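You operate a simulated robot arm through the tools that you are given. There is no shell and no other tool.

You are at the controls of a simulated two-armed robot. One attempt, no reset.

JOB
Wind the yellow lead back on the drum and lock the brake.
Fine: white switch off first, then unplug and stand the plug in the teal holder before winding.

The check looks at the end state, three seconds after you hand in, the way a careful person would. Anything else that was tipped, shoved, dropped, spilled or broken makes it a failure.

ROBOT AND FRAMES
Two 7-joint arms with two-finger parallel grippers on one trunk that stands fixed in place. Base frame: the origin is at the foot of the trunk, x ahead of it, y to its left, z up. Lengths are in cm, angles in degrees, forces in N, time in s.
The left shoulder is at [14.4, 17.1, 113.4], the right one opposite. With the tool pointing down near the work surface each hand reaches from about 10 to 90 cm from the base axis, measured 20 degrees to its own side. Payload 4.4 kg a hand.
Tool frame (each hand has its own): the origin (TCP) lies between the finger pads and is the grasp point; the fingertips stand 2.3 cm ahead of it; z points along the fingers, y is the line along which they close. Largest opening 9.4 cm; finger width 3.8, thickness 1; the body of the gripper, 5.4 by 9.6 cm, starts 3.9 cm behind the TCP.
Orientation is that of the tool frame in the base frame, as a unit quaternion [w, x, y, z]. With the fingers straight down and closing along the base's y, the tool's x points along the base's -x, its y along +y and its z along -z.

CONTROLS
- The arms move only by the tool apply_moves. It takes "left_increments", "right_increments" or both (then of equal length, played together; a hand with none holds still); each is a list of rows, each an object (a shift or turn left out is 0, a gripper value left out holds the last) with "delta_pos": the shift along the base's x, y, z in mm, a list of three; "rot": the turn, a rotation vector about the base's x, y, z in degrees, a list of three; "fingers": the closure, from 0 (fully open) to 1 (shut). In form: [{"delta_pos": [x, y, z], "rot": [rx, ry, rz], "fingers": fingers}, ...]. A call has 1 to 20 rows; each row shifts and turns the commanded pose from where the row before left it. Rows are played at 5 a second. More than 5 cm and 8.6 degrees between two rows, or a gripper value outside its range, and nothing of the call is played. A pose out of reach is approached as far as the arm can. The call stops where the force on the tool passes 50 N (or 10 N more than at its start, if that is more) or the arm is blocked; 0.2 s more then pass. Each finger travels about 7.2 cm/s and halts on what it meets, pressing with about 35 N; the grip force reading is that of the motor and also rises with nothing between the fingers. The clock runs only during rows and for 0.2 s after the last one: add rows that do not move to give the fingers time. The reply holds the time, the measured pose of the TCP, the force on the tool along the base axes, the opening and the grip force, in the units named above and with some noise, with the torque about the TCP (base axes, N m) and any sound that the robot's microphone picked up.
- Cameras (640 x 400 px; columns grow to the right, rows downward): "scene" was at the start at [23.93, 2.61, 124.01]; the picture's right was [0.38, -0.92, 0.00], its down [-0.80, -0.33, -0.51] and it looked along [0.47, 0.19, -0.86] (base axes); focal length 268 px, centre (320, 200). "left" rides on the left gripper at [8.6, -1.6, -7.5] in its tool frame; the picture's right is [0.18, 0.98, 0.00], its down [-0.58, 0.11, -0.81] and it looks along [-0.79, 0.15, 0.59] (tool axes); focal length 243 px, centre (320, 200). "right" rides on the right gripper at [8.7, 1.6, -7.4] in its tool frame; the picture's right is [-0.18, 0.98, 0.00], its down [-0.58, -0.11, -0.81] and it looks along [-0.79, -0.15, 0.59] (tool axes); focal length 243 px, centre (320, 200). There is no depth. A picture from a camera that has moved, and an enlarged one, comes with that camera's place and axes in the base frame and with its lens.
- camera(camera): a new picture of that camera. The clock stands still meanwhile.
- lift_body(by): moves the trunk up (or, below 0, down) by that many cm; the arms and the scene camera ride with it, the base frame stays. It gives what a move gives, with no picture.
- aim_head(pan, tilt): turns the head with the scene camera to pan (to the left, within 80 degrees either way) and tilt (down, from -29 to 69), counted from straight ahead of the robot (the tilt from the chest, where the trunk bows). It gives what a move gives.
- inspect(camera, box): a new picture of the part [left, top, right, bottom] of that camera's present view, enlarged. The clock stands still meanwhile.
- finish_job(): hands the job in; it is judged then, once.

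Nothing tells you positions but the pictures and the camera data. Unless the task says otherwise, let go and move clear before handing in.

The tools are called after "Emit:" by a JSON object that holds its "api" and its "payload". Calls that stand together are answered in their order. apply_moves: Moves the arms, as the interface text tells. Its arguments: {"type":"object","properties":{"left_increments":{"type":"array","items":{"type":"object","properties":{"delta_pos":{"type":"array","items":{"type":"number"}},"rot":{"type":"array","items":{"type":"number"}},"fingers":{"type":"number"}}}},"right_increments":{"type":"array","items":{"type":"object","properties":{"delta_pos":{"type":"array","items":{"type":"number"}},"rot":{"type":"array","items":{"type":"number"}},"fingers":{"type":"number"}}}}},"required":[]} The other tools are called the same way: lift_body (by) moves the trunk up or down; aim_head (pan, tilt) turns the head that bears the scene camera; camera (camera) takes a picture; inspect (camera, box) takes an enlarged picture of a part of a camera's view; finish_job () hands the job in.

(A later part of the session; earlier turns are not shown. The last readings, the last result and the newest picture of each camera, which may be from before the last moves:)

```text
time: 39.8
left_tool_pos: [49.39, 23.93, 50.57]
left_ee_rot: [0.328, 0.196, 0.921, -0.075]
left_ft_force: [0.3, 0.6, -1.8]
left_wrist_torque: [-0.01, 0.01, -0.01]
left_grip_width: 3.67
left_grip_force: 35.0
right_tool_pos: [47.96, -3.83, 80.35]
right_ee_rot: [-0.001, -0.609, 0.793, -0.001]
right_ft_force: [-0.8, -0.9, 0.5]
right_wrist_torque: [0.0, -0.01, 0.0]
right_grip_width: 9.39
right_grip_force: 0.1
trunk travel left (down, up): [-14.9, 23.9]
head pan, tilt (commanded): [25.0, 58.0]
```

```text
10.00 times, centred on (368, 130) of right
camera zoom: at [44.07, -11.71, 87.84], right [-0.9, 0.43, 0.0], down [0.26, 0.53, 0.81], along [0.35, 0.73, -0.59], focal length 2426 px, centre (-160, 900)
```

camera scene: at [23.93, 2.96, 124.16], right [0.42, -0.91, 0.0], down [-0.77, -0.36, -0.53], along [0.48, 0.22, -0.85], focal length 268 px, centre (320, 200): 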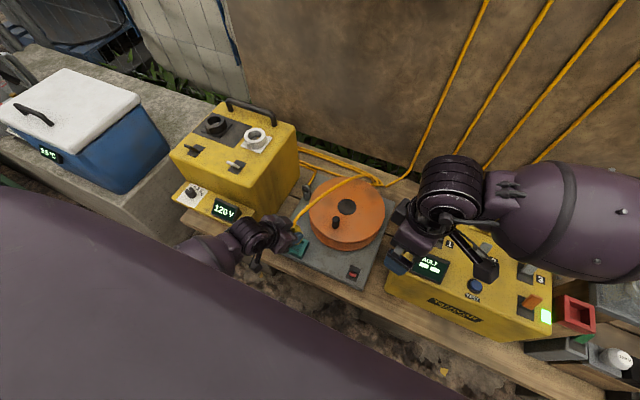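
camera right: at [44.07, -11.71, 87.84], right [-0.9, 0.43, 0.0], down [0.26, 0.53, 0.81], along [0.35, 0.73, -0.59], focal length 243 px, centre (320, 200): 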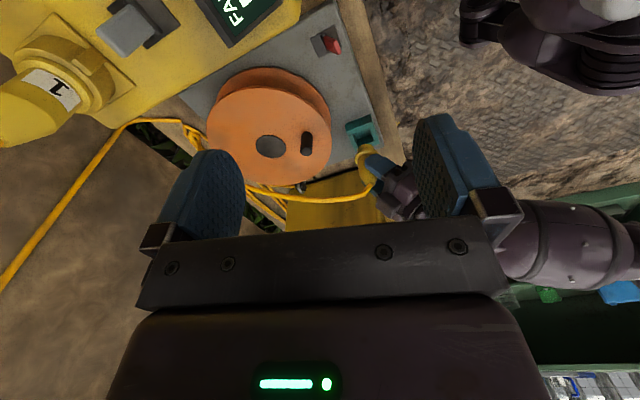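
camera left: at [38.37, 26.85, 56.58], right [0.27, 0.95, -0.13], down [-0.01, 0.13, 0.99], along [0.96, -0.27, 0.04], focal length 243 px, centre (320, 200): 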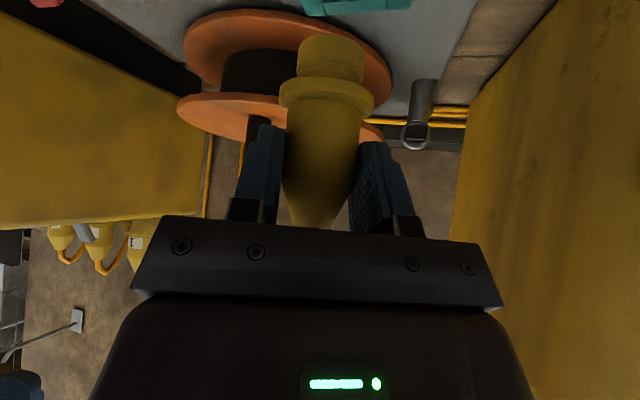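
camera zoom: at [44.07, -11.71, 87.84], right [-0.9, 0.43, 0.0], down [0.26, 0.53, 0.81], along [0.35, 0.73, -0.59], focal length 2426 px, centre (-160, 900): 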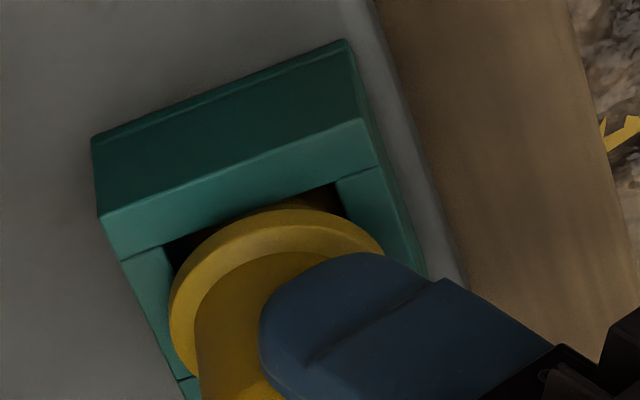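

Nose is well inside; flange is still a little above the rim. Lowering further until it seats.

Emit:
{"api": "apply_moves", "payload": {"left_increments": [{"delta_pos": [0, 0, -3]}, {"delta_pos": [0, 0, -2]}, {"delta_pos": [0, 0, -2]}, {}]}}

Emit:
{"api": "inspect", "payload": {"camera": "left", "box": [240, 0, 420, 112]}}

Emit:
{"api": "inspect", "payload": {"camera": "right", "box": [340, 110, 396, 150]}}

```text
time: 40.8
left_tool_pos: [49.57, 24.03, 50.38]
left_ee_rot: [0.334, 0.195, 0.919, -0.075]
left_ft_force: [-7.3, 4.4, 39.4]
left_wrist_torque: [0.13, -0.46, 0.05]
left_grip_width: 3.68
left_grip_force: 35.2
right_tool_pos: [47.76, -3.78, 80.42]
right_ee_rot: [0.001, -0.609, 0.793, -0.001]
right_ft_force: [0.6, 0.1, -0.4]
right_wrist_torque: [0.0, 0.03, -0.01]
right_grip_width: 9.39
right_grip_force: 0.0
trunk travel left (down, up): [-14.9, 23.9]
head pan, tilt (commanded): [25.0, 58.0]
```

```text
3.56 times, centred on (330, 56) of left
camera zoom: at [38.58, 27.08, 50.55], right [0.27, 0.95, -0.12], down [-0.02, 0.13, 0.99], along [0.96, -0.27, 0.05], focal length 863 px, centre (284, 712)
```

zoom: 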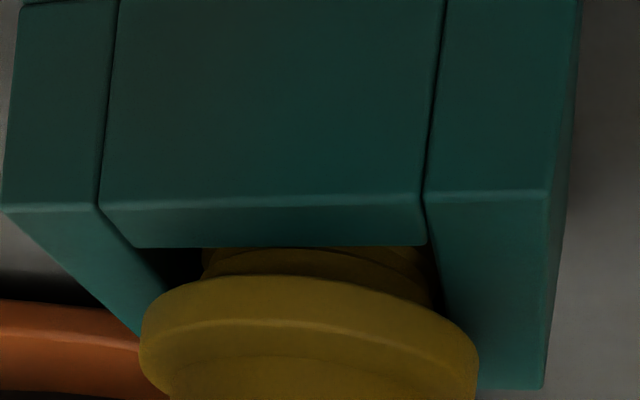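

```text
10.00 times, centred on (368, 130) of right
camera zoom: at [43.89, -11.77, 88.05], right [-0.9, 0.43, 0.0], down [0.25, 0.53, 0.81], along [0.35, 0.73, -0.59], focal length 2426 px, centre (-160, 900)
```

zoom: 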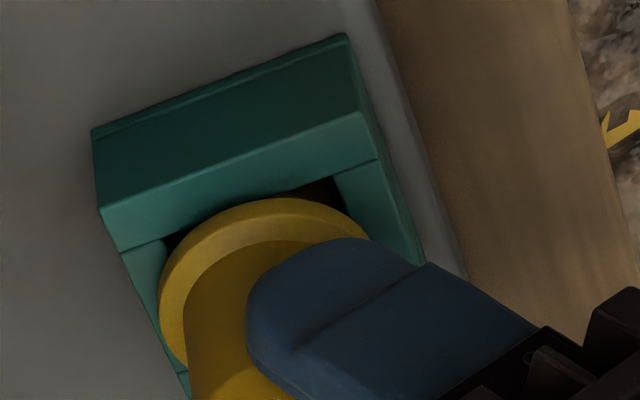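

The plug has bottomed in the holder (about 39 N up). I'll relieve the force by raising 5 mm on the command, then open the fingers.

Emit:
{"api": "apply_moves", "payload": {"left_increments": [{"delta_pos": [0, 0, 3]}, {"delta_pos": [0, 0, 2]}, {}]}}

Emit:
{"api": "apply_moves", "payload": {"left_increments": [{"fingers": 0.5}, {"fingers": 0.3}, {"fingers": 0.15}, {}, {}]}}

Emit:
{"api": "camera", "payload": {"camera": "left"}}

Emit:
{"api": "inspect", "payload": {"camera": "scene", "box": [240, 150, 400, 290]}}

```text
time: 41.6
left_tool_pos: [49.31, 23.89, 50.35]
left_ee_rot: [0.329, 0.195, 0.921, -0.075]
left_ft_force: [5.6, -0.3, 15.6]
left_wrist_torque: [-0.08, -0.83, 0.03]
left_grip_width: 3.69
left_grip_force: 34.8
right_tool_pos: [47.83, -3.76, 80.39]
right_ee_rot: [0.0, -0.609, 0.793, 0.001]
right_ft_force: [0.3, 0.2, -0.1]
right_wrist_torque: [0.0, -0.02, 0.0]
right_grip_width: 9.4
right_grip_force: 0.1
trunk travel left (down, up): [-14.9, 23.9]
head pan, tilt (commanded): [25.0, 58.0]
```

```text
time: 42.8
left_tool_pos: [49.4, 24.02, 50.49]
left_ee_rot: [0.329, 0.195, 0.921, -0.075]
left_ft_force: [0.2, 0.3, 0.7]
left_wrist_torque: [-0.02, -0.05, -0.01]
left_grip_width: 8.0
left_grip_force: 0.0
right_tool_pos: [47.83, -3.78, 80.29]
right_ee_rot: [0.0, -0.609, 0.793, 0.0]
right_ft_force: [-0.2, 0.2, -0.5]
right_wrist_torque: [-0.02, 0.01, 0.0]
right_grip_width: 9.41
right_grip_force: 0.0
trunk travel left (down, up): [-14.9, 23.9]
head pan, tilt (commanded): [25.0, 58.0]
```

```text
taken
camera left: at [38.41, 27.1, 50.68], right [0.27, 0.95, -0.13], down [-0.01, 0.13, 0.99], along [0.96, -0.27, 0.04], focal length 243 px, centre (320, 200)
```

left: 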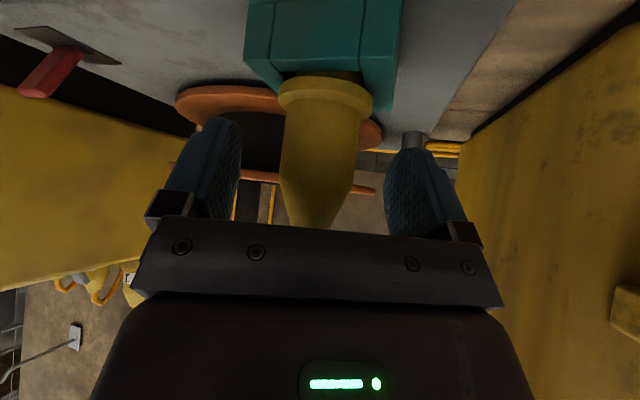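

```text
2.86 times, centred on (320, 220) of scene
camera zoom: at [23.93, 2.95, 124.16], right [0.42, -0.91, 0.0], down [-0.77, -0.36, -0.53], along [0.48, 0.22, -0.85], focal length 765 px, centre (320, 143)
```

zoom: 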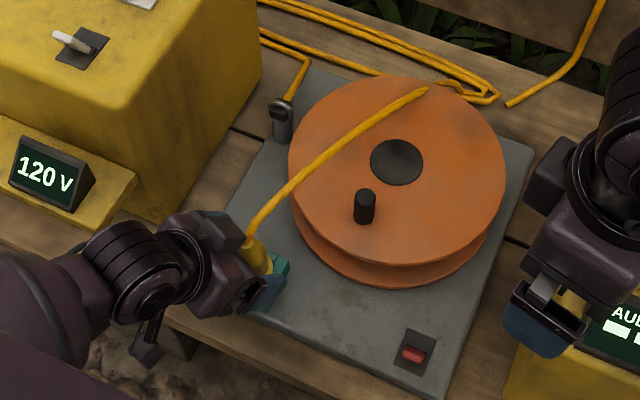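

The plug stands in the teal holder on its own. I'll withdraw the left hand backwards along its axis, then study the guide and drum for the winding direction.

Emit:
{"api": "apply_moves", "payload": {"left_increments": [{"delta_pos": [-11, 5, 15]}, {"delta_pos": [-17, 8, 23]}, {"delta_pos": [-23, 11, 31]}, {"delta_pos": [-20, 11, 35]}, {"delta_pos": [-5, 15, 45]}, {"delta_pos": [0, 20, 45]}, {}]}}

Emit:
{"api": "camera", "payload": {"camera": "scene"}}

Emit:
{"api": "camera", "payload": {"camera": "left"}}

Emit:
{"api": "inspect", "payload": {"camera": "scene", "box": [270, 150, 400, 260]}}

```text
time: 44.4
left_tool_pos: [41.9, 31.14, 69.73]
left_ee_rot: [0.329, 0.195, 0.921, -0.075]
left_ft_force: [0.0, 0.0, 0.1]
left_wrist_torque: [-0.01, 0.01, -0.03]
left_grip_width: 8.01
left_grip_force: 0.1
right_tool_pos: [47.9, -3.68, 80.26]
right_ee_rot: [0.0, -0.609, 0.793, 0.0]
right_ft_force: [-0.2, -0.3, 0.3]
right_wrist_torque: [0.0, 0.01, -0.01]
right_grip_width: 9.4
right_grip_force: 0.2
trunk travel left (down, up): [-14.9, 23.9]
head pan, tilt (commanded): [25.0, 58.0]
```

```text
taken
camera scene: at [23.95, 2.97, 124.15], right [0.42, -0.91, 0.0], down [-0.77, -0.36, -0.53], along [0.48, 0.22, -0.85], focal length 268 px, centre (320, 200)
```

scene: 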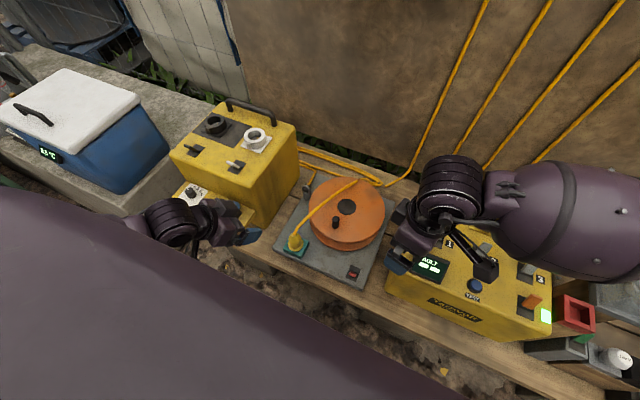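

```text
taken
camera left: at [30.94, 34.19, 70.11], right [0.27, 0.95, -0.13], down [-0.01, 0.13, 0.99], along [0.96, -0.27, 0.04], focal length 243 px, centre (320, 200)
```

left: 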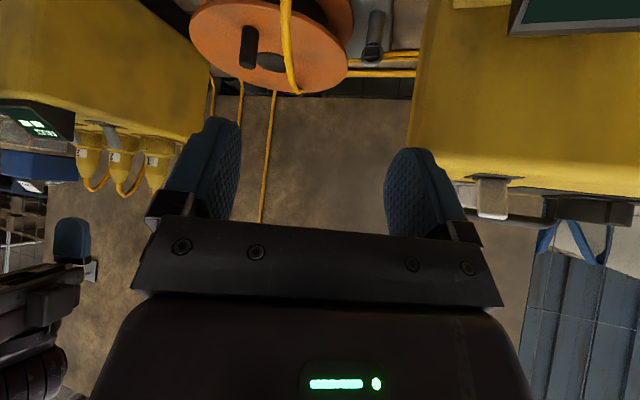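

```text
3.64 times, centred on (335, 205) of scene
camera zoom: at [23.95, 2.97, 124.15], right [0.42, -0.91, 0.0], down [-0.77, -0.36, -0.53], along [0.48, 0.22, -0.85], focal length 973 px, centre (266, 182)
```

zoom: 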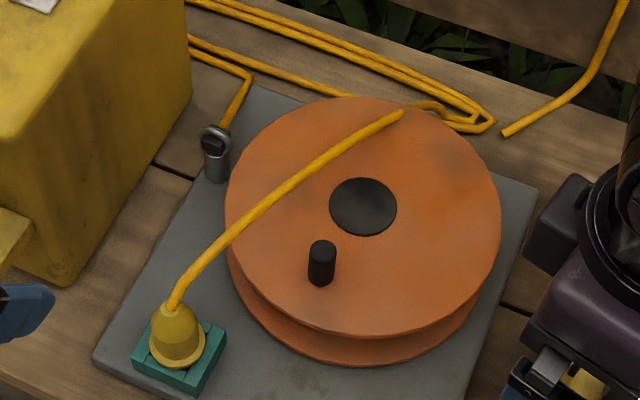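

The plug stands in the teal holder and the cord passes freely over the drum. The guide ring faces along x, so the cord would feed onto the drum's left side counter-clockwise (seen from above). I'll move the right hand aside and bring the left hand, pointing straight down, above the crank peg (about 59.0, 14.4).

Emit:
{"api": "apply_moves", "payload": {"left_increments": [{"delta_pos": [0, 0, 40], "rot": [1.49, 6.43, 3.83]}, {"delta_pos": [10, 0, 40], "rot": [1.49, 6.43, 3.83]}, {"delta_pos": [30, -20, 0], "rot": [1.49, 6.43, 3.83]}, {"delta_pos": [30, -30, 0], "rot": [1.49, 6.43, 3.83]}, {"delta_pos": [30, -35, 0], "rot": [1.49, 6.43, 3.83]}, {"delta_pos": [30, -35, 0], "rot": [1.49, 6.43, 3.83]}, {"delta_pos": [30, -35, -20]}, {"delta_pos": [11, -12, -45]}, {"delta_pos": [0, 0, -30]}, {}], "right_increments": [{"delta_pos": [-7, -40, 10]}, {"delta_pos": [-7, -40, 10]}, {"delta_pos": [-7, -40, 10]}, {}, {}, {}, {}, {}, {}, {}]}}

Emit:
{"api": "camera", "payload": {"camera": "left"}}

Emit:
{"api": "camera", "payload": {"camera": "scene"}}

Emit:
{"api": "camera", "payload": {"camera": "right"}}

```text
refused: row 7 steps farther than a row can; nothing moved
```

```text
taken
camera left: at [30.94, 34.19, 70.11], right [0.27, 0.95, -0.13], down [-0.01, 0.13, 0.99], along [0.96, -0.27, 0.04], focal length 243 px, centre (320, 200)
```

left: 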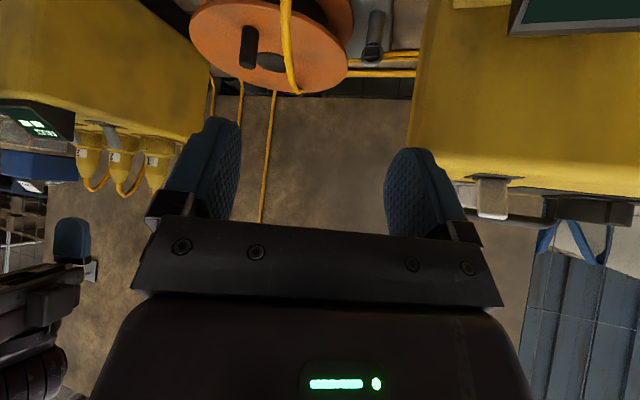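

```text
taken
camera scene: at [23.95, 2.97, 124.15], right [0.42, -0.91, 0.0], down [-0.77, -0.36, -0.53], along [0.48, 0.22, -0.85], focal length 268 px, centre (320, 200)
```

scene: 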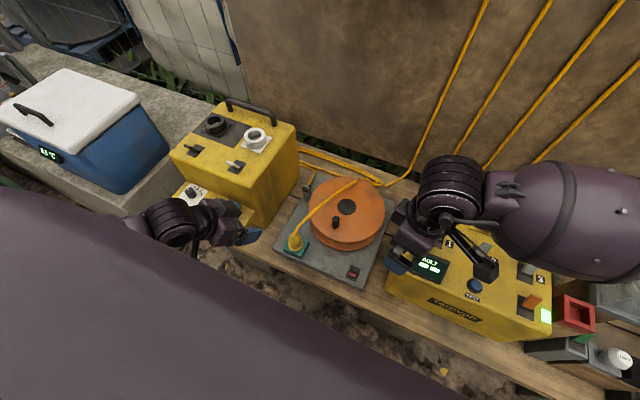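

```text
taken
camera right: at [44.07, -11.7, 87.82], right [-0.9, 0.43, 0.0], down [0.26, 0.53, 0.81], along [0.35, 0.73, -0.59], focal length 243 px, centre (320, 200)
```

right: 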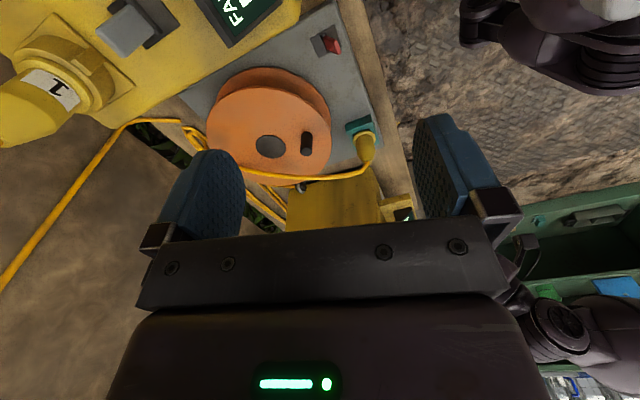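

One row was just over the 5 cm limit, so nothing moved. I'll resend with smaller rows.

Emit:
{"api": "apply_moves", "payload": {"left_increments": [{"delta_pos": [0, 0, 40], "rot": [1.49, 6.43, 3.83]}, {"delta_pos": [10, 0, 40], "rot": [1.49, 6.43, 3.83]}, {"delta_pos": [25, -20, 0], "rot": [1.49, 6.43, 3.83]}, {"delta_pos": [27, -30, 0], "rot": [1.49, 6.43, 3.83]}, {"delta_pos": [27, -30, 0], "rot": [1.49, 6.43, 3.83]}, {"delta_pos": [27, -30, 0], "rot": [1.49, 6.43, 3.83]}, {"delta_pos": [27, -30, -15]}, {"delta_pos": [20, -20, -30]}, {"delta_pos": [8, -7, -40]}, {"delta_pos": [0, 0, -10]}, {}], "right_increments": [{"delta_pos": [-7, -40, 10]}, {"delta_pos": [-7, -40, 10]}, {"delta_pos": [-7, -40, 10]}, {}, {}, {}, {}, {}, {}, {}, {}]}}

Emit:
{"api": "camera", "payload": {"camera": "left"}}

Emit:
{"api": "camera", "payload": {"camera": "scene"}}

Emit:
{"api": "camera", "payload": {"camera": "right"}}

```text
time: 46.8
left_tool_pos: [58.97, 14.16, 68.35]
left_ee_rot: [0.001, 0.0, 1.0, 0.002]
left_ft_force: [-1.2, -0.1, -0.1]
left_wrist_torque: [0.03, -0.02, -0.02]
left_grip_width: 8.01
left_grip_force: 0.1
right_tool_pos: [45.88, -15.73, 83.17]
right_ee_rot: [0.0, -0.608, 0.794, 0.001]
right_ft_force: [0.5, -0.5, -0.7]
right_wrist_torque: [-0.01, -0.02, 0.0]
right_grip_width: 9.42
right_grip_force: 0.0
trunk travel left (down, up): [-14.9, 23.9]
head pan, tilt (commanded): [25.0, 58.0]
```

```text
taken
camera left: at [50.36, 12.5, 75.8], right [-0.18, 0.98, 0.0], down [0.58, 0.11, 0.81], along [0.79, 0.15, -0.59], focal length 243 px, centre (320, 200)
```

left: 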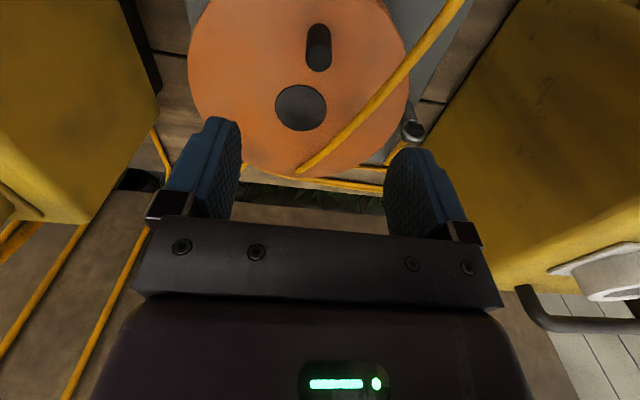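

```text
taken
camera scene: at [23.93, 2.95, 124.16], right [0.42, -0.91, 0.0], down [-0.77, -0.36, -0.53], along [0.48, 0.22, -0.85], focal length 268 px, centre (320, 200)
```

scene: 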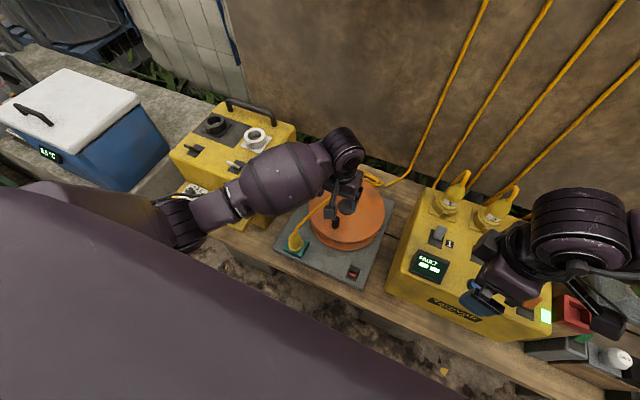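

```text
taken
camera right: at [42.02, -23.58, 90.76], right [-0.9, 0.43, 0.0], down [0.26, 0.53, 0.81], along [0.35, 0.73, -0.59], focal length 243 px, centre (320, 200)
```

right: 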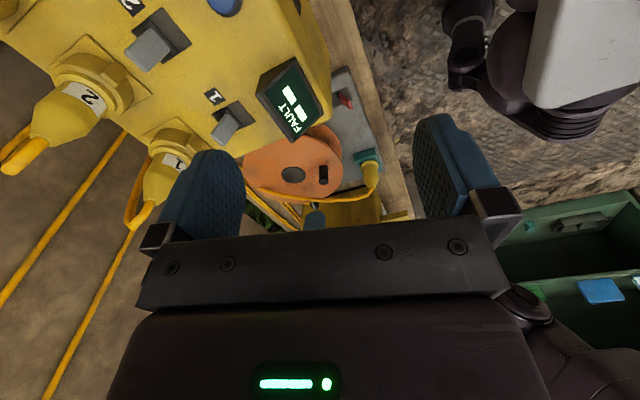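

The left hand is above the peg and the drum is clearly visible. I'll zoom in to refine the hub and peg positions.

Emit:
{"api": "inspect", "payload": {"camera": "left", "box": [180, 0, 420, 180]}}

Emit:
{"api": "inspect", "payload": {"camera": "left", "box": [260, 0, 380, 75]}}

```text
2.22 times, centred on (300, 90) of left
camera zoom: at [50.36, 12.5, 75.8], right [-0.18, 0.98, 0.0], down [0.58, 0.11, 0.81], along [0.79, 0.15, -0.59], focal length 539 px, centre (364, 444)
```

zoom: 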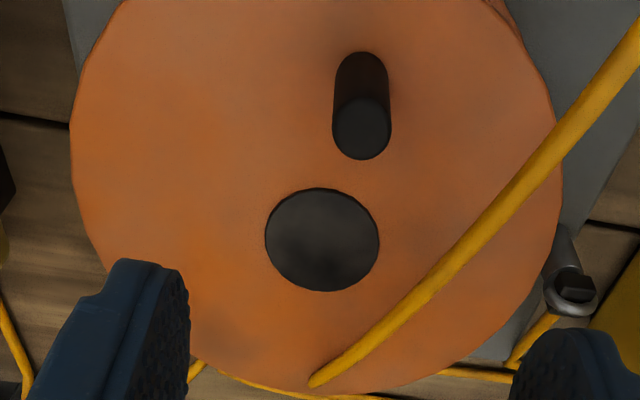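

```text
5.33 times, centred on (320, 38) of left
camera zoom: at [50.36, 12.5, 75.8], right [-0.18, 0.98, 0.0], down [0.58, 0.11, 0.81], along [0.79, 0.15, -0.59], focal length 1294 px, centre (320, 1067)
```

zoom: 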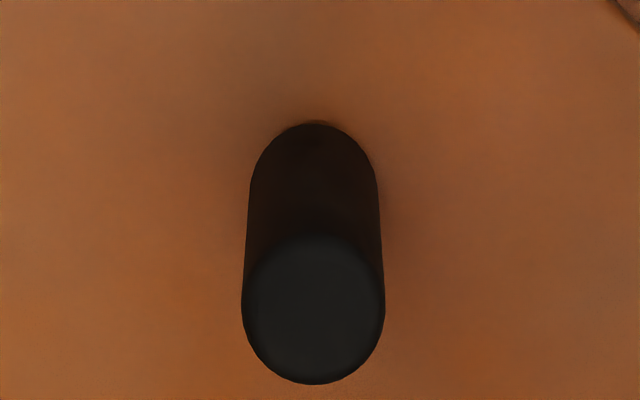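

Refined: hub about (66.8, 13.4), peg about (58.95, 14.0), radius about 7.9 cm, peg top z 55.5. I'll narrow the fingers to 4 cm, descend around the peg and then close.

Emit:
{"api": "apply_moves", "payload": {"left_increments": [{"delta_pos": [0, -1.6, -20], "fingers": 0.57}, {"delta_pos": [0, 0, -35]}, {"delta_pos": [0, 0, -35]}, {"delta_pos": [0, 0, -30]}, {"delta_pos": [0, 0, -20]}, {}]}}

Emit:
{"api": "camera", "payload": {"camera": "left"}}

Emit:
{"api": "inspect", "payload": {"camera": "scene", "box": [270, 150, 410, 290]}}

```text
time: 48.2
left_tool_pos: [58.85, 14.11, 54.39]
left_ee_rot: [0.0, 0.0, 1.0, 0.002]
left_ft_force: [0.2, -0.4, -0.4]
left_wrist_torque: [0.03, 0.01, 0.03]
left_grip_width: 4.04
left_grip_force: 0.1
right_tool_pos: [45.87, -15.63, 83.25]
right_ee_rot: [-0.001, -0.609, 0.793, 0.0]
right_ft_force: [0.3, -0.5, 0.3]
right_wrist_torque: [-0.01, 0.0, 0.02]
right_grip_width: 9.39
right_grip_force: 0.0
trunk travel left (down, up): [-14.9, 23.9]
head pan, tilt (commanded): [25.0, 58.0]
```

```text
taken
camera left: at [50.29, 12.36, 61.8], right [-0.18, 0.98, 0.0], down [0.58, 0.11, 0.81], along [0.79, 0.15, -0.59], focal length 243 px, centre (320, 200)
```

left: 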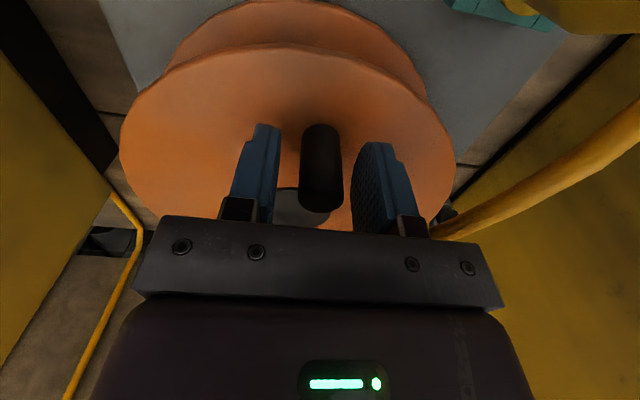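

```text
2.86 times, centred on (340, 220) of scene
camera zoom: at [23.92, 2.95, 124.17], right [0.42, -0.91, 0.0], down [-0.77, -0.36, -0.53], along [0.48, 0.22, -0.85], focal length 765 px, centre (263, 143)
```

zoom: 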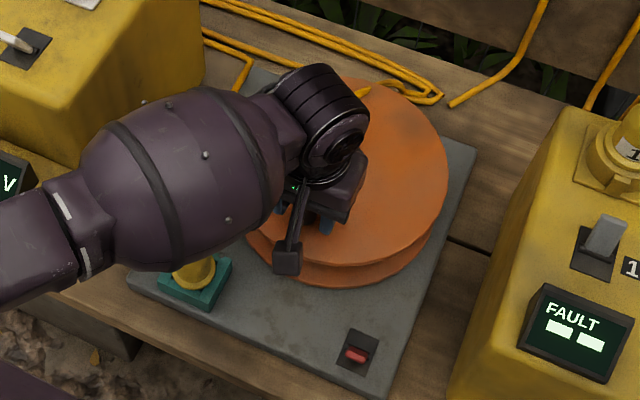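

The peg sits between the fingers, and the forearm passes well above the plug. Closing on the peg.

Emit:
{"api": "apply_moves", "payload": {"left_increments": [{"fingers": 0.8}, {"fingers": 1.0}, {}, {}]}}

```text
time: 49.2
left_tool_pos: [58.86, 14.08, 54.33]
left_ee_rot: [0.001, -0.001, 1.0, 0.001]
left_ft_force: [1.6, 0.0, -1.8]
left_wrist_torque: [-0.58, -0.2, -0.01]
left_grip_width: 2.11
left_grip_force: 44.9
right_tool_pos: [45.8, -15.69, 83.28]
right_ee_rot: [-0.001, -0.609, 0.793, 0.0]
right_ft_force: [-0.2, -0.3, -0.1]
right_wrist_torque: [-0.01, 0.03, 0.04]
right_grip_width: 9.39
right_grip_force: 0.1
trunk travel left (down, up): [-14.9, 23.9]
head pan, tilt (commanded): [25.0, 58.0]
```

Gripped at 2.1 cm. I'll make a careful 44° test turn counter-clockwise (peg moving toward -y first) and watch forces and the cord.

Emit:
{"api": "apply_moves", "payload": {"left_increments": [{"delta_pos": [0.3, -15.1, 0]}, {"delta_pos": [3.2, -14.8, 0]}, {"delta_pos": [5.9, -13.9, 0]}, {"delta_pos": [8.5, -12.5, 0]}, {}]}}

Emit:
{"api": "inspect", "payload": {"camera": "scene", "box": [270, 130, 430, 290]}}

Emit:
{"api": "camera", "payload": {"camera": "left"}}

```text
time: 49.6
left_tool_pos: [58.9, 13.45, 54.45]
left_ee_rot: [-0.002, -0.005, 1.0, 0.011]
left_ft_force: [-16.4, 11.3, 24.4]
left_wrist_torque: [-1.26, 0.44, 0.04]
left_grip_width: 2.16
left_grip_force: 45.0
right_tool_pos: [45.75, -15.66, 83.44]
right_ee_rot: [0.002, -0.609, 0.793, -0.001]
right_ft_force: [0.7, 0.5, -0.4]
right_wrist_torque: [0.02, -0.04, 0.0]
right_grip_width: 9.41
right_grip_force: 0.1
trunk travel left (down, up): [-14.9, 23.9]
head pan, tilt (commanded): [25.0, 58.0]
stopped in row 2 (left hand): the force on the tool passed its limit at 62 N (the readings are from after the stop); the commanded pose is now the measured one
```

```text
2.50 times, centred on (350, 210) of scene
camera zoom: at [23.62, 2.91, 124.27], right [0.42, -0.91, 0.0], down [-0.77, -0.36, -0.53], along [0.48, 0.22, -0.85], focal length 669 px, centre (245, 175)
```

zoom: 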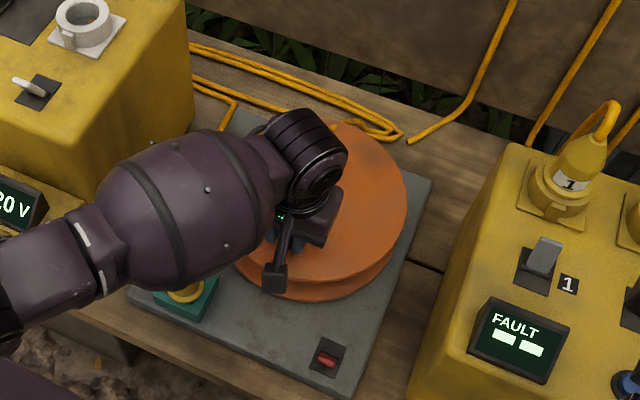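

```text
taken
camera left: at [50.32, 11.55, 61.79], right [-0.19, 0.98, 0.02], down [0.58, 0.1, 0.81], along [0.79, 0.17, -0.59], focal length 243 px, centre (320, 200)
```

left: 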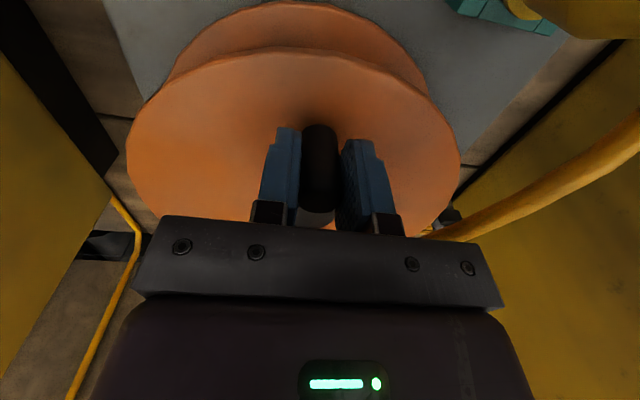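

The drum resisted strongly counter-clockwise (over 60 N), so either the brake is on or it turns the other way. I'll gently try the opposite direction.

Emit:
{"api": "apply_moves", "payload": {"left_increments": [{"delta_pos": [0, 5.5, 0]}, {"delta_pos": [1, 7.6, 0]}, {"delta_pos": [1.6, 7.3, 0]}, {"delta_pos": [2.4, 7.3, 0]}, {}]}}

Emit:
{"api": "camera", "payload": {"camera": "left"}}

```text
time: 50.8
left_tool_pos: [59.37, 16.21, 54.3]
left_ee_rot: [0.0, -0.003, 1.0, 0.011]
left_ft_force: [-17.8, 7.6, 38.9]
left_wrist_torque: [-1.14, -0.3, 0.03]
left_grip_width: 2.15
left_grip_force: 44.8
right_tool_pos: [45.52, -15.69, 83.46]
right_ee_rot: [0.001, -0.609, 0.793, -0.001]
right_ft_force: [0.2, 0.6, -0.1]
right_wrist_torque: [-0.01, 0.01, 0.0]
right_grip_width: 9.41
right_grip_force: 0.0
trunk travel left (down, up): [-14.9, 23.9]
head pan, tilt (commanded): [25.0, 58.0]
```

```text
taken
camera left: at [50.79, 14.33, 61.74], right [-0.19, 0.98, 0.02], down [0.58, 0.1, 0.81], along [0.79, 0.17, -0.59], focal length 243 px, centre (320, 200)
```

left: 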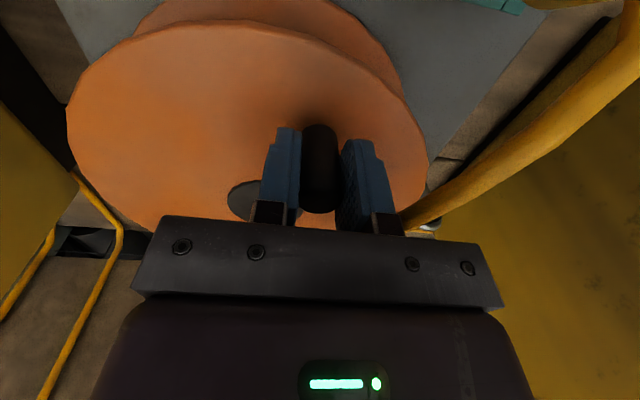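

Clockwise the drum did turn (peg and hub moved about 20°). I'll check the cord and lift 3 mm to relieve the vertical load.

Emit:
{"api": "apply_moves", "payload": {"left_increments": [{"delta_pos": [0, 0, 3]}, {}]}}

Emit:
{"api": "inspect", "payload": {"camera": "scene", "box": [240, 120, 430, 290]}}

Emit:
{"api": "inspect", "payload": {"camera": "right", "box": [220, 100, 420, 225]}}

```text
time: 51.4
left_tool_pos: [59.36, 16.08, 54.3]
left_ee_rot: [-0.001, -0.004, 1.0, 0.01]
left_ft_force: [-3.0, 1.7, 17.2]
left_wrist_torque: [-1.46, -0.97, 0.0]
left_grip_width: 2.15
left_grip_force: 44.7
right_tool_pos: [45.74, -15.68, 83.26]
right_ee_rot: [0.0, -0.609, 0.793, 0.001]
right_ft_force: [0.2, 0.2, -0.1]
right_wrist_torque: [-0.03, 0.03, 0.04]
right_grip_width: 9.4
right_grip_force: 0.1
trunk travel left (down, up): [-14.9, 23.9]
head pan, tilt (commanded): [25.0, 58.0]
```

```text
2.35 times, centred on (335, 205) of scene
camera zoom: at [23.8, 2.94, 124.17], right [0.42, -0.91, 0.0], down [-0.77, -0.36, -0.53], along [0.48, 0.22, -0.85], focal length 630 px, centre (285, 188)
```

zoom: 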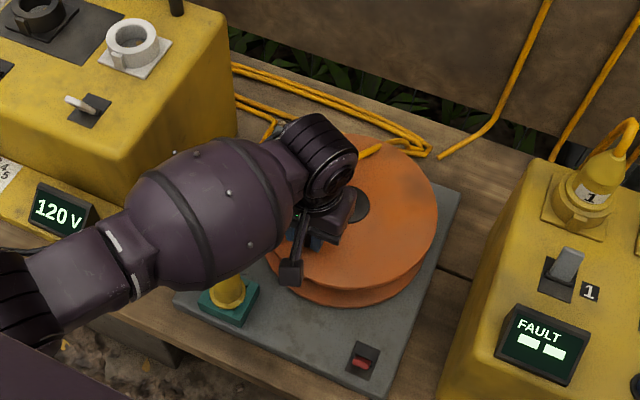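

```text
3.20 times, centred on (320, 162) of right
camera zoom: at [41.92, -23.58, 90.78], right [-0.9, 0.43, 0.0], down [0.26, 0.53, 0.81], along [0.35, 0.73, -0.59], focal length 776 px, centre (320, 320)
```

zoom: 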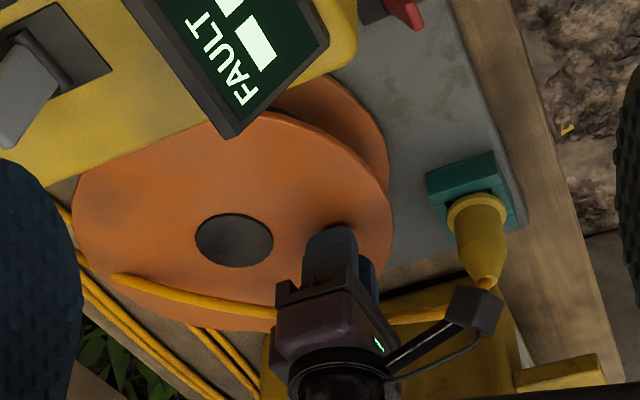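

Going clockwise works and lifting relieved the load, so the first direction was probably the end stop of the fully unwound drum. I'll continue clockwise a quarter turn along the circle and then check the cord.

Emit:
{"api": "apply_moves", "payload": {"left_increments": [{"delta_pos": [0, 0, 2]}, {"delta_pos": [7.4, 15.1, 0]}, {"delta_pos": [10.2, 13.1, 0]}, {"delta_pos": [12.7, 10.6, 0]}, {"delta_pos": [14.6, 7.8, 0]}, {"delta_pos": [15.9, 4.6, 0]}, {}]}}

Emit:
{"api": "inspect", "payload": {"camera": "scene", "box": [240, 120, 430, 290]}}

Emit:
{"api": "camera", "payload": {"camera": "left"}}

Emit:
{"api": "inspect", "payload": {"camera": "right", "box": [220, 100, 420, 225]}}

```text
time: 53.0
left_tool_pos: [65.31, 21.21, 54.39]
left_ee_rot: [-0.005, -0.004, 1.0, 0.009]
left_ft_force: [3.0, -14.9, -20.4]
left_wrist_torque: [-1.47, -0.06, -0.03]
left_grip_width: 2.15
left_grip_force: 45.3
right_tool_pos: [45.86, -15.59, 83.01]
right_ee_rot: [-0.001, -0.608, 0.794, 0.0]
right_ft_force: [0.1, 0.1, -0.2]
right_wrist_torque: [0.01, 0.02, -0.02]
right_grip_width: 9.44
right_grip_force: 0.2
trunk travel left (down, up): [-14.9, 23.9]
head pan, tilt (commanded): [25.0, 58.0]
```

```text
2.35 times, centred on (335, 205) of scene
camera zoom: at [24.12, 2.95, 124.09], right [0.42, -0.91, 0.0], down [-0.77, -0.36, -0.53], along [0.48, 0.22, -0.85], focal length 630 px, centre (285, 188)
```

zoom: 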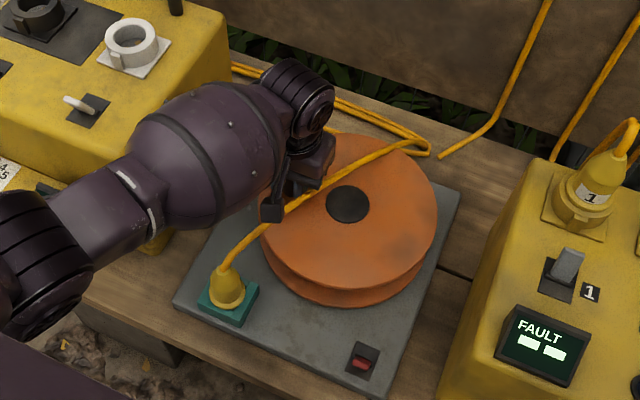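

```text
taken
camera left: at [56.85, 19.29, 61.84], right [-0.19, 0.98, 0.02], down [0.59, 0.1, 0.8], along [0.79, 0.16, -0.6], focal length 243 px, centre (320, 200)
```

left: 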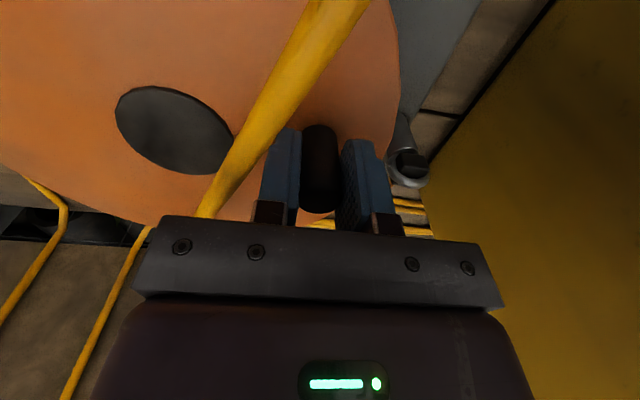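

```text
3.20 times, centred on (320, 162) of right
camera zoom: at [42.14, -23.58, 90.63], right [-0.9, 0.43, 0.0], down [0.26, 0.53, 0.81], along [0.35, 0.73, -0.59], focal length 776 px, centre (320, 320)
```

zoom: 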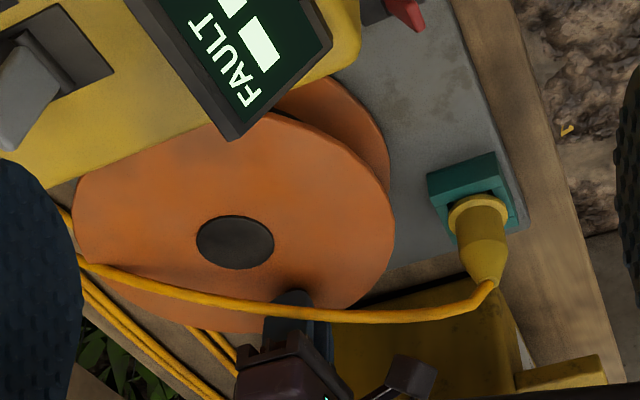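

The drum turns easily clockwise and the lead seems to be tightening. I'll keep going clockwise another 120° following the circle, easing the height by 1.5 mm.

Emit:
{"api": "apply_moves", "payload": {"left_increments": [{"delta_pos": [16.5, 1.2, -1.5]}, {"delta_pos": [16.4, -2.3, 0]}, {"delta_pos": [15.6, -5.7, 0]}, {"delta_pos": [14.0, -8.8, 0]}, {"delta_pos": [11.9, -11.5, 0]}, {"delta_pos": [9.3, -13.7, 0]}, {"delta_pos": [6.2, -15.4, 0]}, {"delta_pos": [2.9, -16.3, 0]}, {}]}}

Emit:
{"api": "inspect", "payload": {"camera": "scene", "box": [240, 120, 430, 290]}}

Emit:
{"api": "inspect", "payload": {"camera": "right", "box": [220, 100, 420, 225]}}

```text
time: 54.9
left_tool_pos: [74.24, 15.25, 54.29]
left_ee_rot: [0.001, -0.006, 1.0, 0.013]
left_ft_force: [26.0, 6.3, -39.7]
left_wrist_torque: [-1.31, -1.18, -0.01]
left_grip_width: 2.15
left_grip_force: 45.1
left hand out of reach, approached as far as the arm can: row 7
right_tool_pos: [46.02, -15.57, 82.95]
right_ee_rot: [-0.003, -0.609, 0.794, 0.0]
right_ft_force: [-0.1, 0.1, -0.1]
right_wrist_torque: [-0.02, -0.04, 0.02]
right_grip_width: 9.39
right_grip_force: 0.0
trunk travel left (down, up): [-14.9, 23.9]
head pan, tilt (commanded): [25.0, 58.0]
stopped in row 9 (left hand): the force on the tool passed its limit at 54 N (the readings are from after the stop); the commanded pose is now the measured one
```

```text
2.35 times, centred on (335, 205) of scene
camera zoom: at [24.38, 3.14, 124.01], right [0.42, -0.91, 0.0], down [-0.77, -0.36, -0.53], along [0.48, 0.22, -0.85], focal length 630 px, centre (285, 188)
```

zoom: 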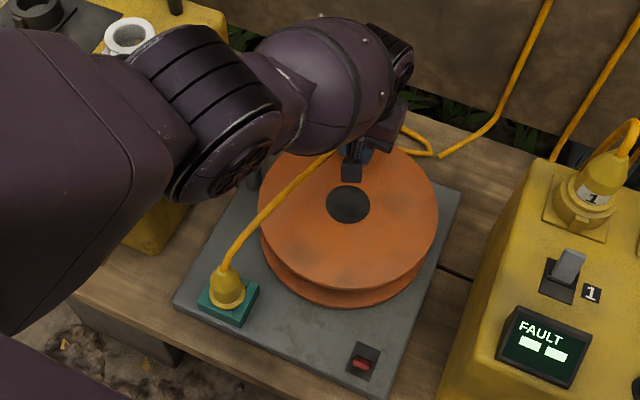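

```text
3.20 times, centred on (320, 162) of right
camera zoom: at [42.31, -23.44, 90.55], right [-0.9, 0.43, 0.0], down [0.26, 0.54, 0.8], along [0.35, 0.73, -0.59], focal length 776 px, centre (320, 320)
```

zoom: 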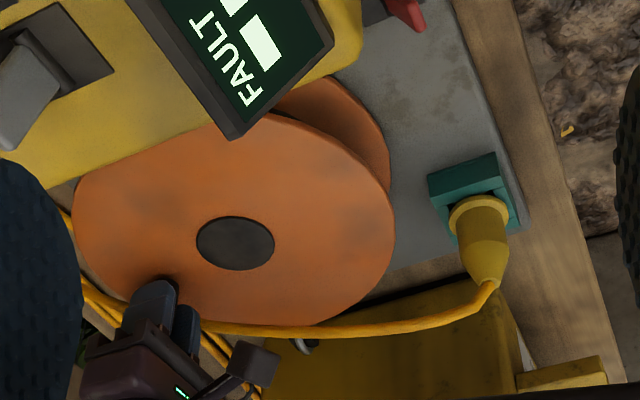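

The drum is turning clockwise and the lead is visibly moving, but the left arm hits its reach limit at the far side with the hand vertical. I'll release the peg, lift clear, and inspect the cord before regrasping with a tilted hand.

Emit:
{"api": "apply_moves", "payload": {"left_increments": [{"delta_pos": [3, 0, -3], "fingers": 0.8}, {"fingers": 0.5}, {"fingers": 0.4}, {"delta_pos": [0, 0, 15]}, {"delta_pos": [0, 0, 30]}, {"delta_pos": [-10, 0, 40]}, {"delta_pos": [-30, 10, 35]}, {"delta_pos": [-45, 20, 0]}, {"delta_pos": [-40, 30, 0]}, {"delta_pos": [-40, 30, 0]}, {}]}}

Emit:
{"api": "camera", "payload": {"camera": "scene"}}

Emit:
{"api": "inspect", "payload": {"camera": "scene", "box": [240, 120, 430, 290]}}

Emit:
{"api": "inspect", "payload": {"camera": "right", "box": [220, 100, 420, 225]}}

```text
time: 57.2
left_tool_pos: [57.75, 23.83, 67.01]
left_ee_rot: [0.001, -0.004, 1.0, 0.012]
left_ft_force: [0.0, 0.2, -0.1]
left_wrist_torque: [-0.03, 0.03, 0.01]
left_grip_width: 5.65
left_grip_force: 0.0
left hand out of reach, approached as far as the arm can: row 1
right_tool_pos: [45.82, -15.72, 83.24]
right_ee_rot: [-0.001, -0.609, 0.794, -0.001]
right_ft_force: [0.1, 0.1, 0.7]
right_wrist_torque: [-0.01, 0.01, 0.01]
right_grip_width: 9.41
right_grip_force: 0.1
trunk travel left (down, up): [-14.9, 23.9]
head pan, tilt (commanded): [25.0, 58.0]
```

```text
taken
camera scene: at [23.91, 2.98, 124.16], right [0.42, -0.91, 0.0], down [-0.77, -0.36, -0.53], along [0.48, 0.22, -0.85], focal length 268 px, centre (320, 200)
```

scene: 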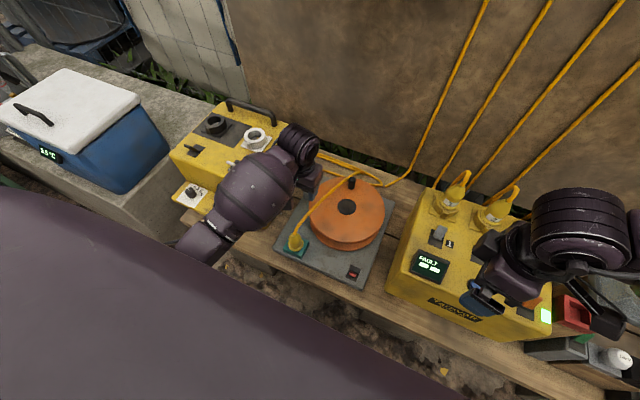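

```text
2.35 times, centred on (335, 205) of scene
camera zoom: at [23.91, 2.98, 124.16], right [0.42, -0.91, 0.0], down [-0.77, -0.36, -0.53], along [0.48, 0.22, -0.85], focal length 630 px, centre (285, 188)
```

zoom: 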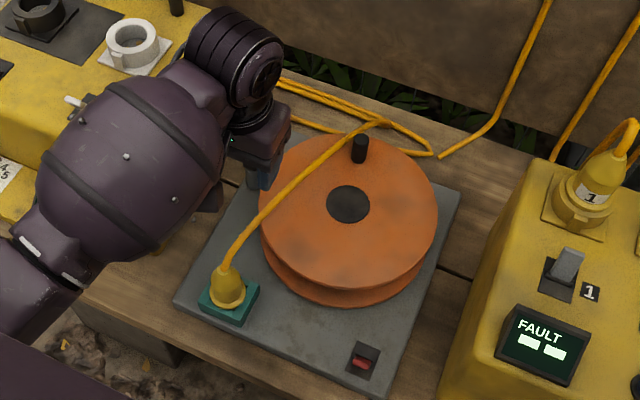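

```text
3.20 times, centred on (320, 162) of right
camera zoom: at [42.01, -23.55, 90.76], right [-0.9, 0.43, 0.0], down [0.26, 0.53, 0.81], along [0.35, 0.73, -0.59], focal length 776 px, centre (320, 320)
```

zoom: 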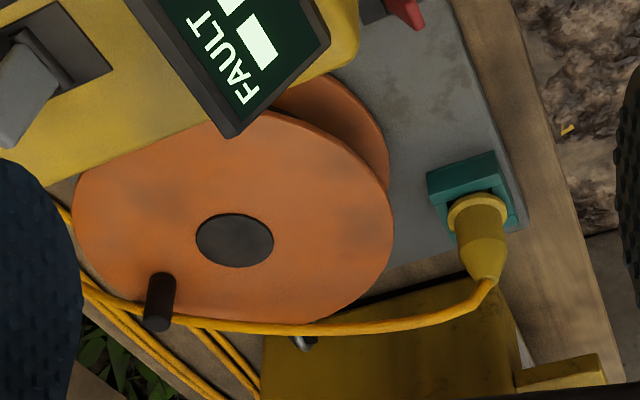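

The peg is now at the back of the drum. I'll pull the left arm further out of the way to see how much of the cord on the bench has been taken up.

Emit:
{"api": "apply_moves", "payload": {"left_increments": [{"delta_pos": [-20, 20, 40]}, {"delta_pos": [-40, 20, 20]}, {"delta_pos": [-40, 20, 0]}, {"delta_pos": [-40, 20, 0]}, {}]}}

Emit:
{"api": "camera", "payload": {"camera": "scene"}}

Emit:
{"api": "inspect", "payload": {"camera": "scene", "box": [260, 130, 420, 230]}}

Emit:
{"api": "inspect", "payload": {"camera": "left", "box": [120, 0, 440, 200]}}

```text
time: 58.5
left_tool_pos: [43.55, 31.94, 72.89]
left_ee_rot: [0.001, -0.005, 1.0, 0.012]
left_ft_force: [-0.4, -0.7, -0.4]
left_wrist_torque: [-0.04, 0.02, 0.01]
left_grip_width: 5.63
left_grip_force: 0.0
right_tool_pos: [45.78, -15.74, 83.09]
right_ee_rot: [-0.001, -0.608, 0.794, -0.001]
right_ft_force: [0.8, 0.2, 0.3]
right_wrist_torque: [-0.01, 0.01, -0.03]
right_grip_width: 9.42
right_grip_force: 0.1
trunk travel left (down, up): [-14.9, 23.9]
head pan, tilt (commanded): [25.0, 58.0]
```

```text
taken
camera scene: at [23.92, 2.97, 124.15], right [0.42, -0.91, 0.0], down [-0.77, -0.36, -0.53], along [0.48, 0.22, -0.85], focal length 268 px, centre (320, 200)
```

scene: 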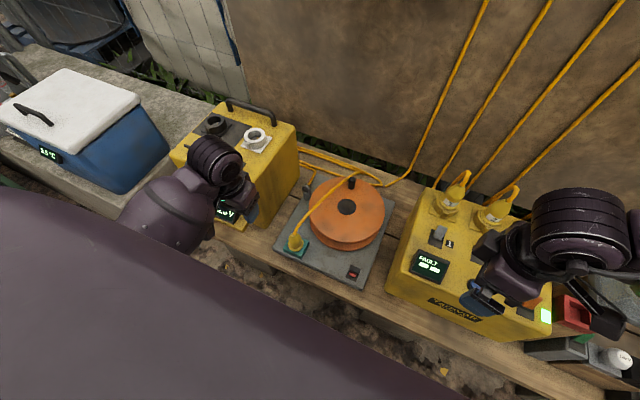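

```text
4.00 times, centred on (340, 180) of scene
camera zoom: at [23.92, 2.97, 124.15], right [0.42, -0.91, 0.0], down [-0.77, -0.36, -0.53], along [0.48, 0.22, -0.85], focal length 1070 px, centre (240, 280)
```

zoom: 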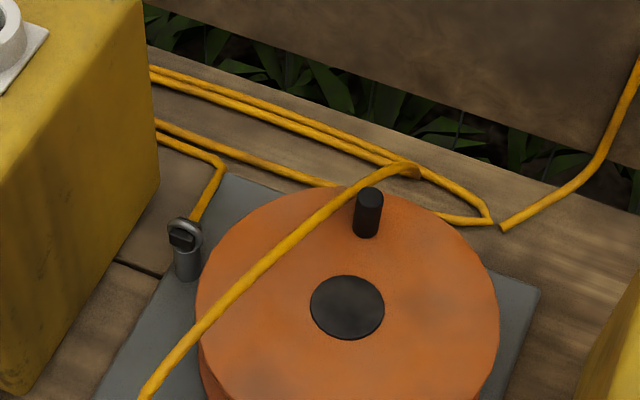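

```text
2.00 times, centred on (280, 100) of left
camera zoom: at [35.03, 30.0, 80.28], right [-0.19, 0.98, 0.02], down [0.58, 0.09, 0.81], along [0.79, 0.17, -0.58], focal length 485 px, centre (400, 400)
```

zoom: 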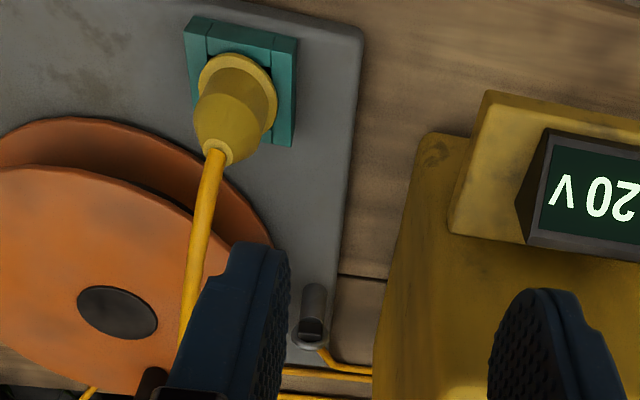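

The lead's landing point has moved along the bench loops (from about y 7 to y 14), so clockwise is indeed winding it on. The cord passes through objects freely. I'll regrasp the peg (now about 74.2, 15.1) with the hand tilted 25° so the arm can reach the far side.

Emit:
{"api": "apply_moves", "payload": {"left_increments": [{"delta_pos": [20, -20, 20], "rot": [-1.4, 0, -0.6], "fingers": 0.5}, {"delta_pos": [36, -20, 15], "rot": [0, -8.33, 0]}, {"delta_pos": [40, -20, 0], "rot": [0, -8.33, 0]}, {"delta_pos": [40, -20, 0], "rot": [0, -8.33, 0]}, {"delta_pos": [40, -22, 0]}, {"delta_pos": [40, -22, 0]}, {"delta_pos": [40, -22, 0]}, {"delta_pos": [38, -16, -20]}, {"delta_pos": [12.5, -6.4, -40]}, {"delta_pos": [0, 0, -40]}, {}]}}

Emit:
{"api": "camera", "payload": {"camera": "left"}}

Emit:
{"api": "inspect", "payload": {"camera": "scene", "box": [260, 130, 420, 230]}}

```text
time: 60.9
left_tool_pos: [74.26, 15.18, 66.27]
left_ee_rot: [0.218, 0.0, 0.976, 0.001]
left_ft_force: [0.8, -0.8, -0.2]
left_wrist_torque: [-0.01, 0.0, 0.01]
left_grip_width: 4.7
left_grip_force: 0.0
right_tool_pos: [45.76, -15.63, 83.23]
right_ee_rot: [-0.001, -0.609, 0.793, 0.001]
right_ft_force: [-0.3, 0.0, 0.9]
right_wrist_torque: [0.01, 0.0, 0.0]
right_grip_width: 9.39
right_grip_force: 0.0
trunk travel left (down, up): [-14.9, 23.9]
head pan, tilt (commanded): [25.0, 58.0]
```

```text
taken
camera left: at [63.35, 13.43, 69.43], right [-0.17, 0.98, -0.08], down [0.18, 0.11, 0.98], along [0.97, 0.15, -0.2], focal length 243 px, centre (320, 200)
```

left: 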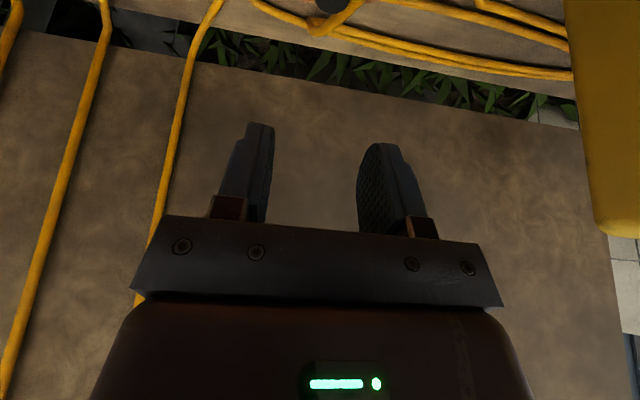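

```text
4.00 times, centred on (340, 180) of scene
camera zoom: at [23.9, 2.95, 124.17], right [0.42, -0.91, 0.0], down [-0.77, -0.36, -0.53], along [0.48, 0.22, -0.85], focal length 1070 px, centre (240, 280)
```

zoom: 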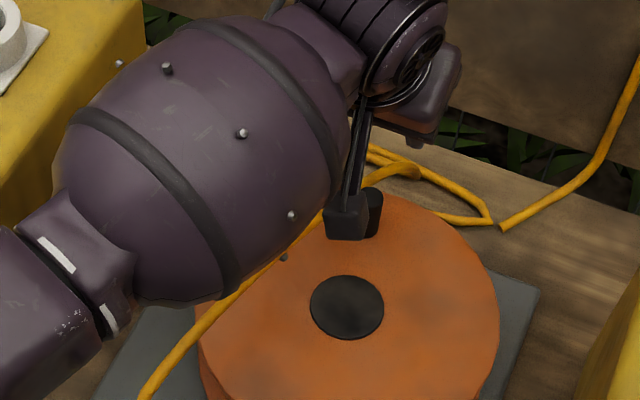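

The tilted pose is reached comfortably. I'll lower to just above the peg and check centring.

Emit:
{"api": "apply_moves", "payload": {"left_increments": [{"delta_pos": [0, 0, -30]}, {"delta_pos": [0, 0, -18]}, {}]}}

Emit:
{"api": "camera", "payload": {"camera": "left"}}

```text
time: 61.6
left_tool_pos: [74.36, 15.12, 61.44]
left_ee_rot: [0.219, 0.0, 0.976, 0.001]
left_ft_force: [-0.2, 0.1, 0.3]
left_wrist_torque: [0.01, -0.02, -0.02]
left_grip_width: 4.69
left_grip_force: 0.0
right_tool_pos: [45.77, -15.57, 83.15]
right_ee_rot: [0.0, -0.609, 0.793, 0.0]
right_ft_force: [0.2, 0.1, 0.8]
right_wrist_torque: [0.0, -0.01, -0.04]
right_grip_width: 9.41
right_grip_force: 0.0
trunk travel left (down, up): [-14.9, 23.9]
head pan, tilt (commanded): [25.0, 58.0]
```

```text
taken
camera left: at [63.45, 13.36, 64.57], right [-0.17, 0.98, -0.08], down [0.18, 0.11, 0.98], along [0.97, 0.15, -0.2], focal length 243 px, centre (320, 200)
```

left: 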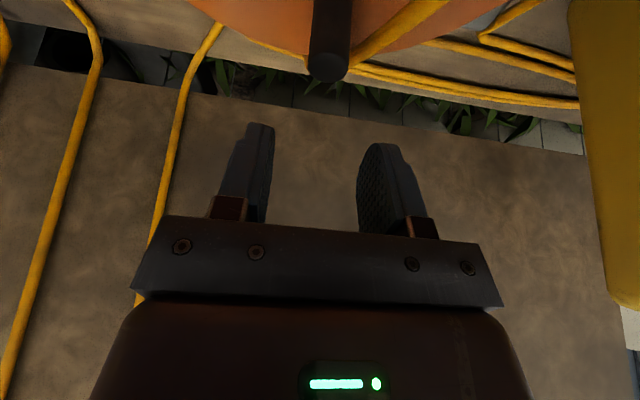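

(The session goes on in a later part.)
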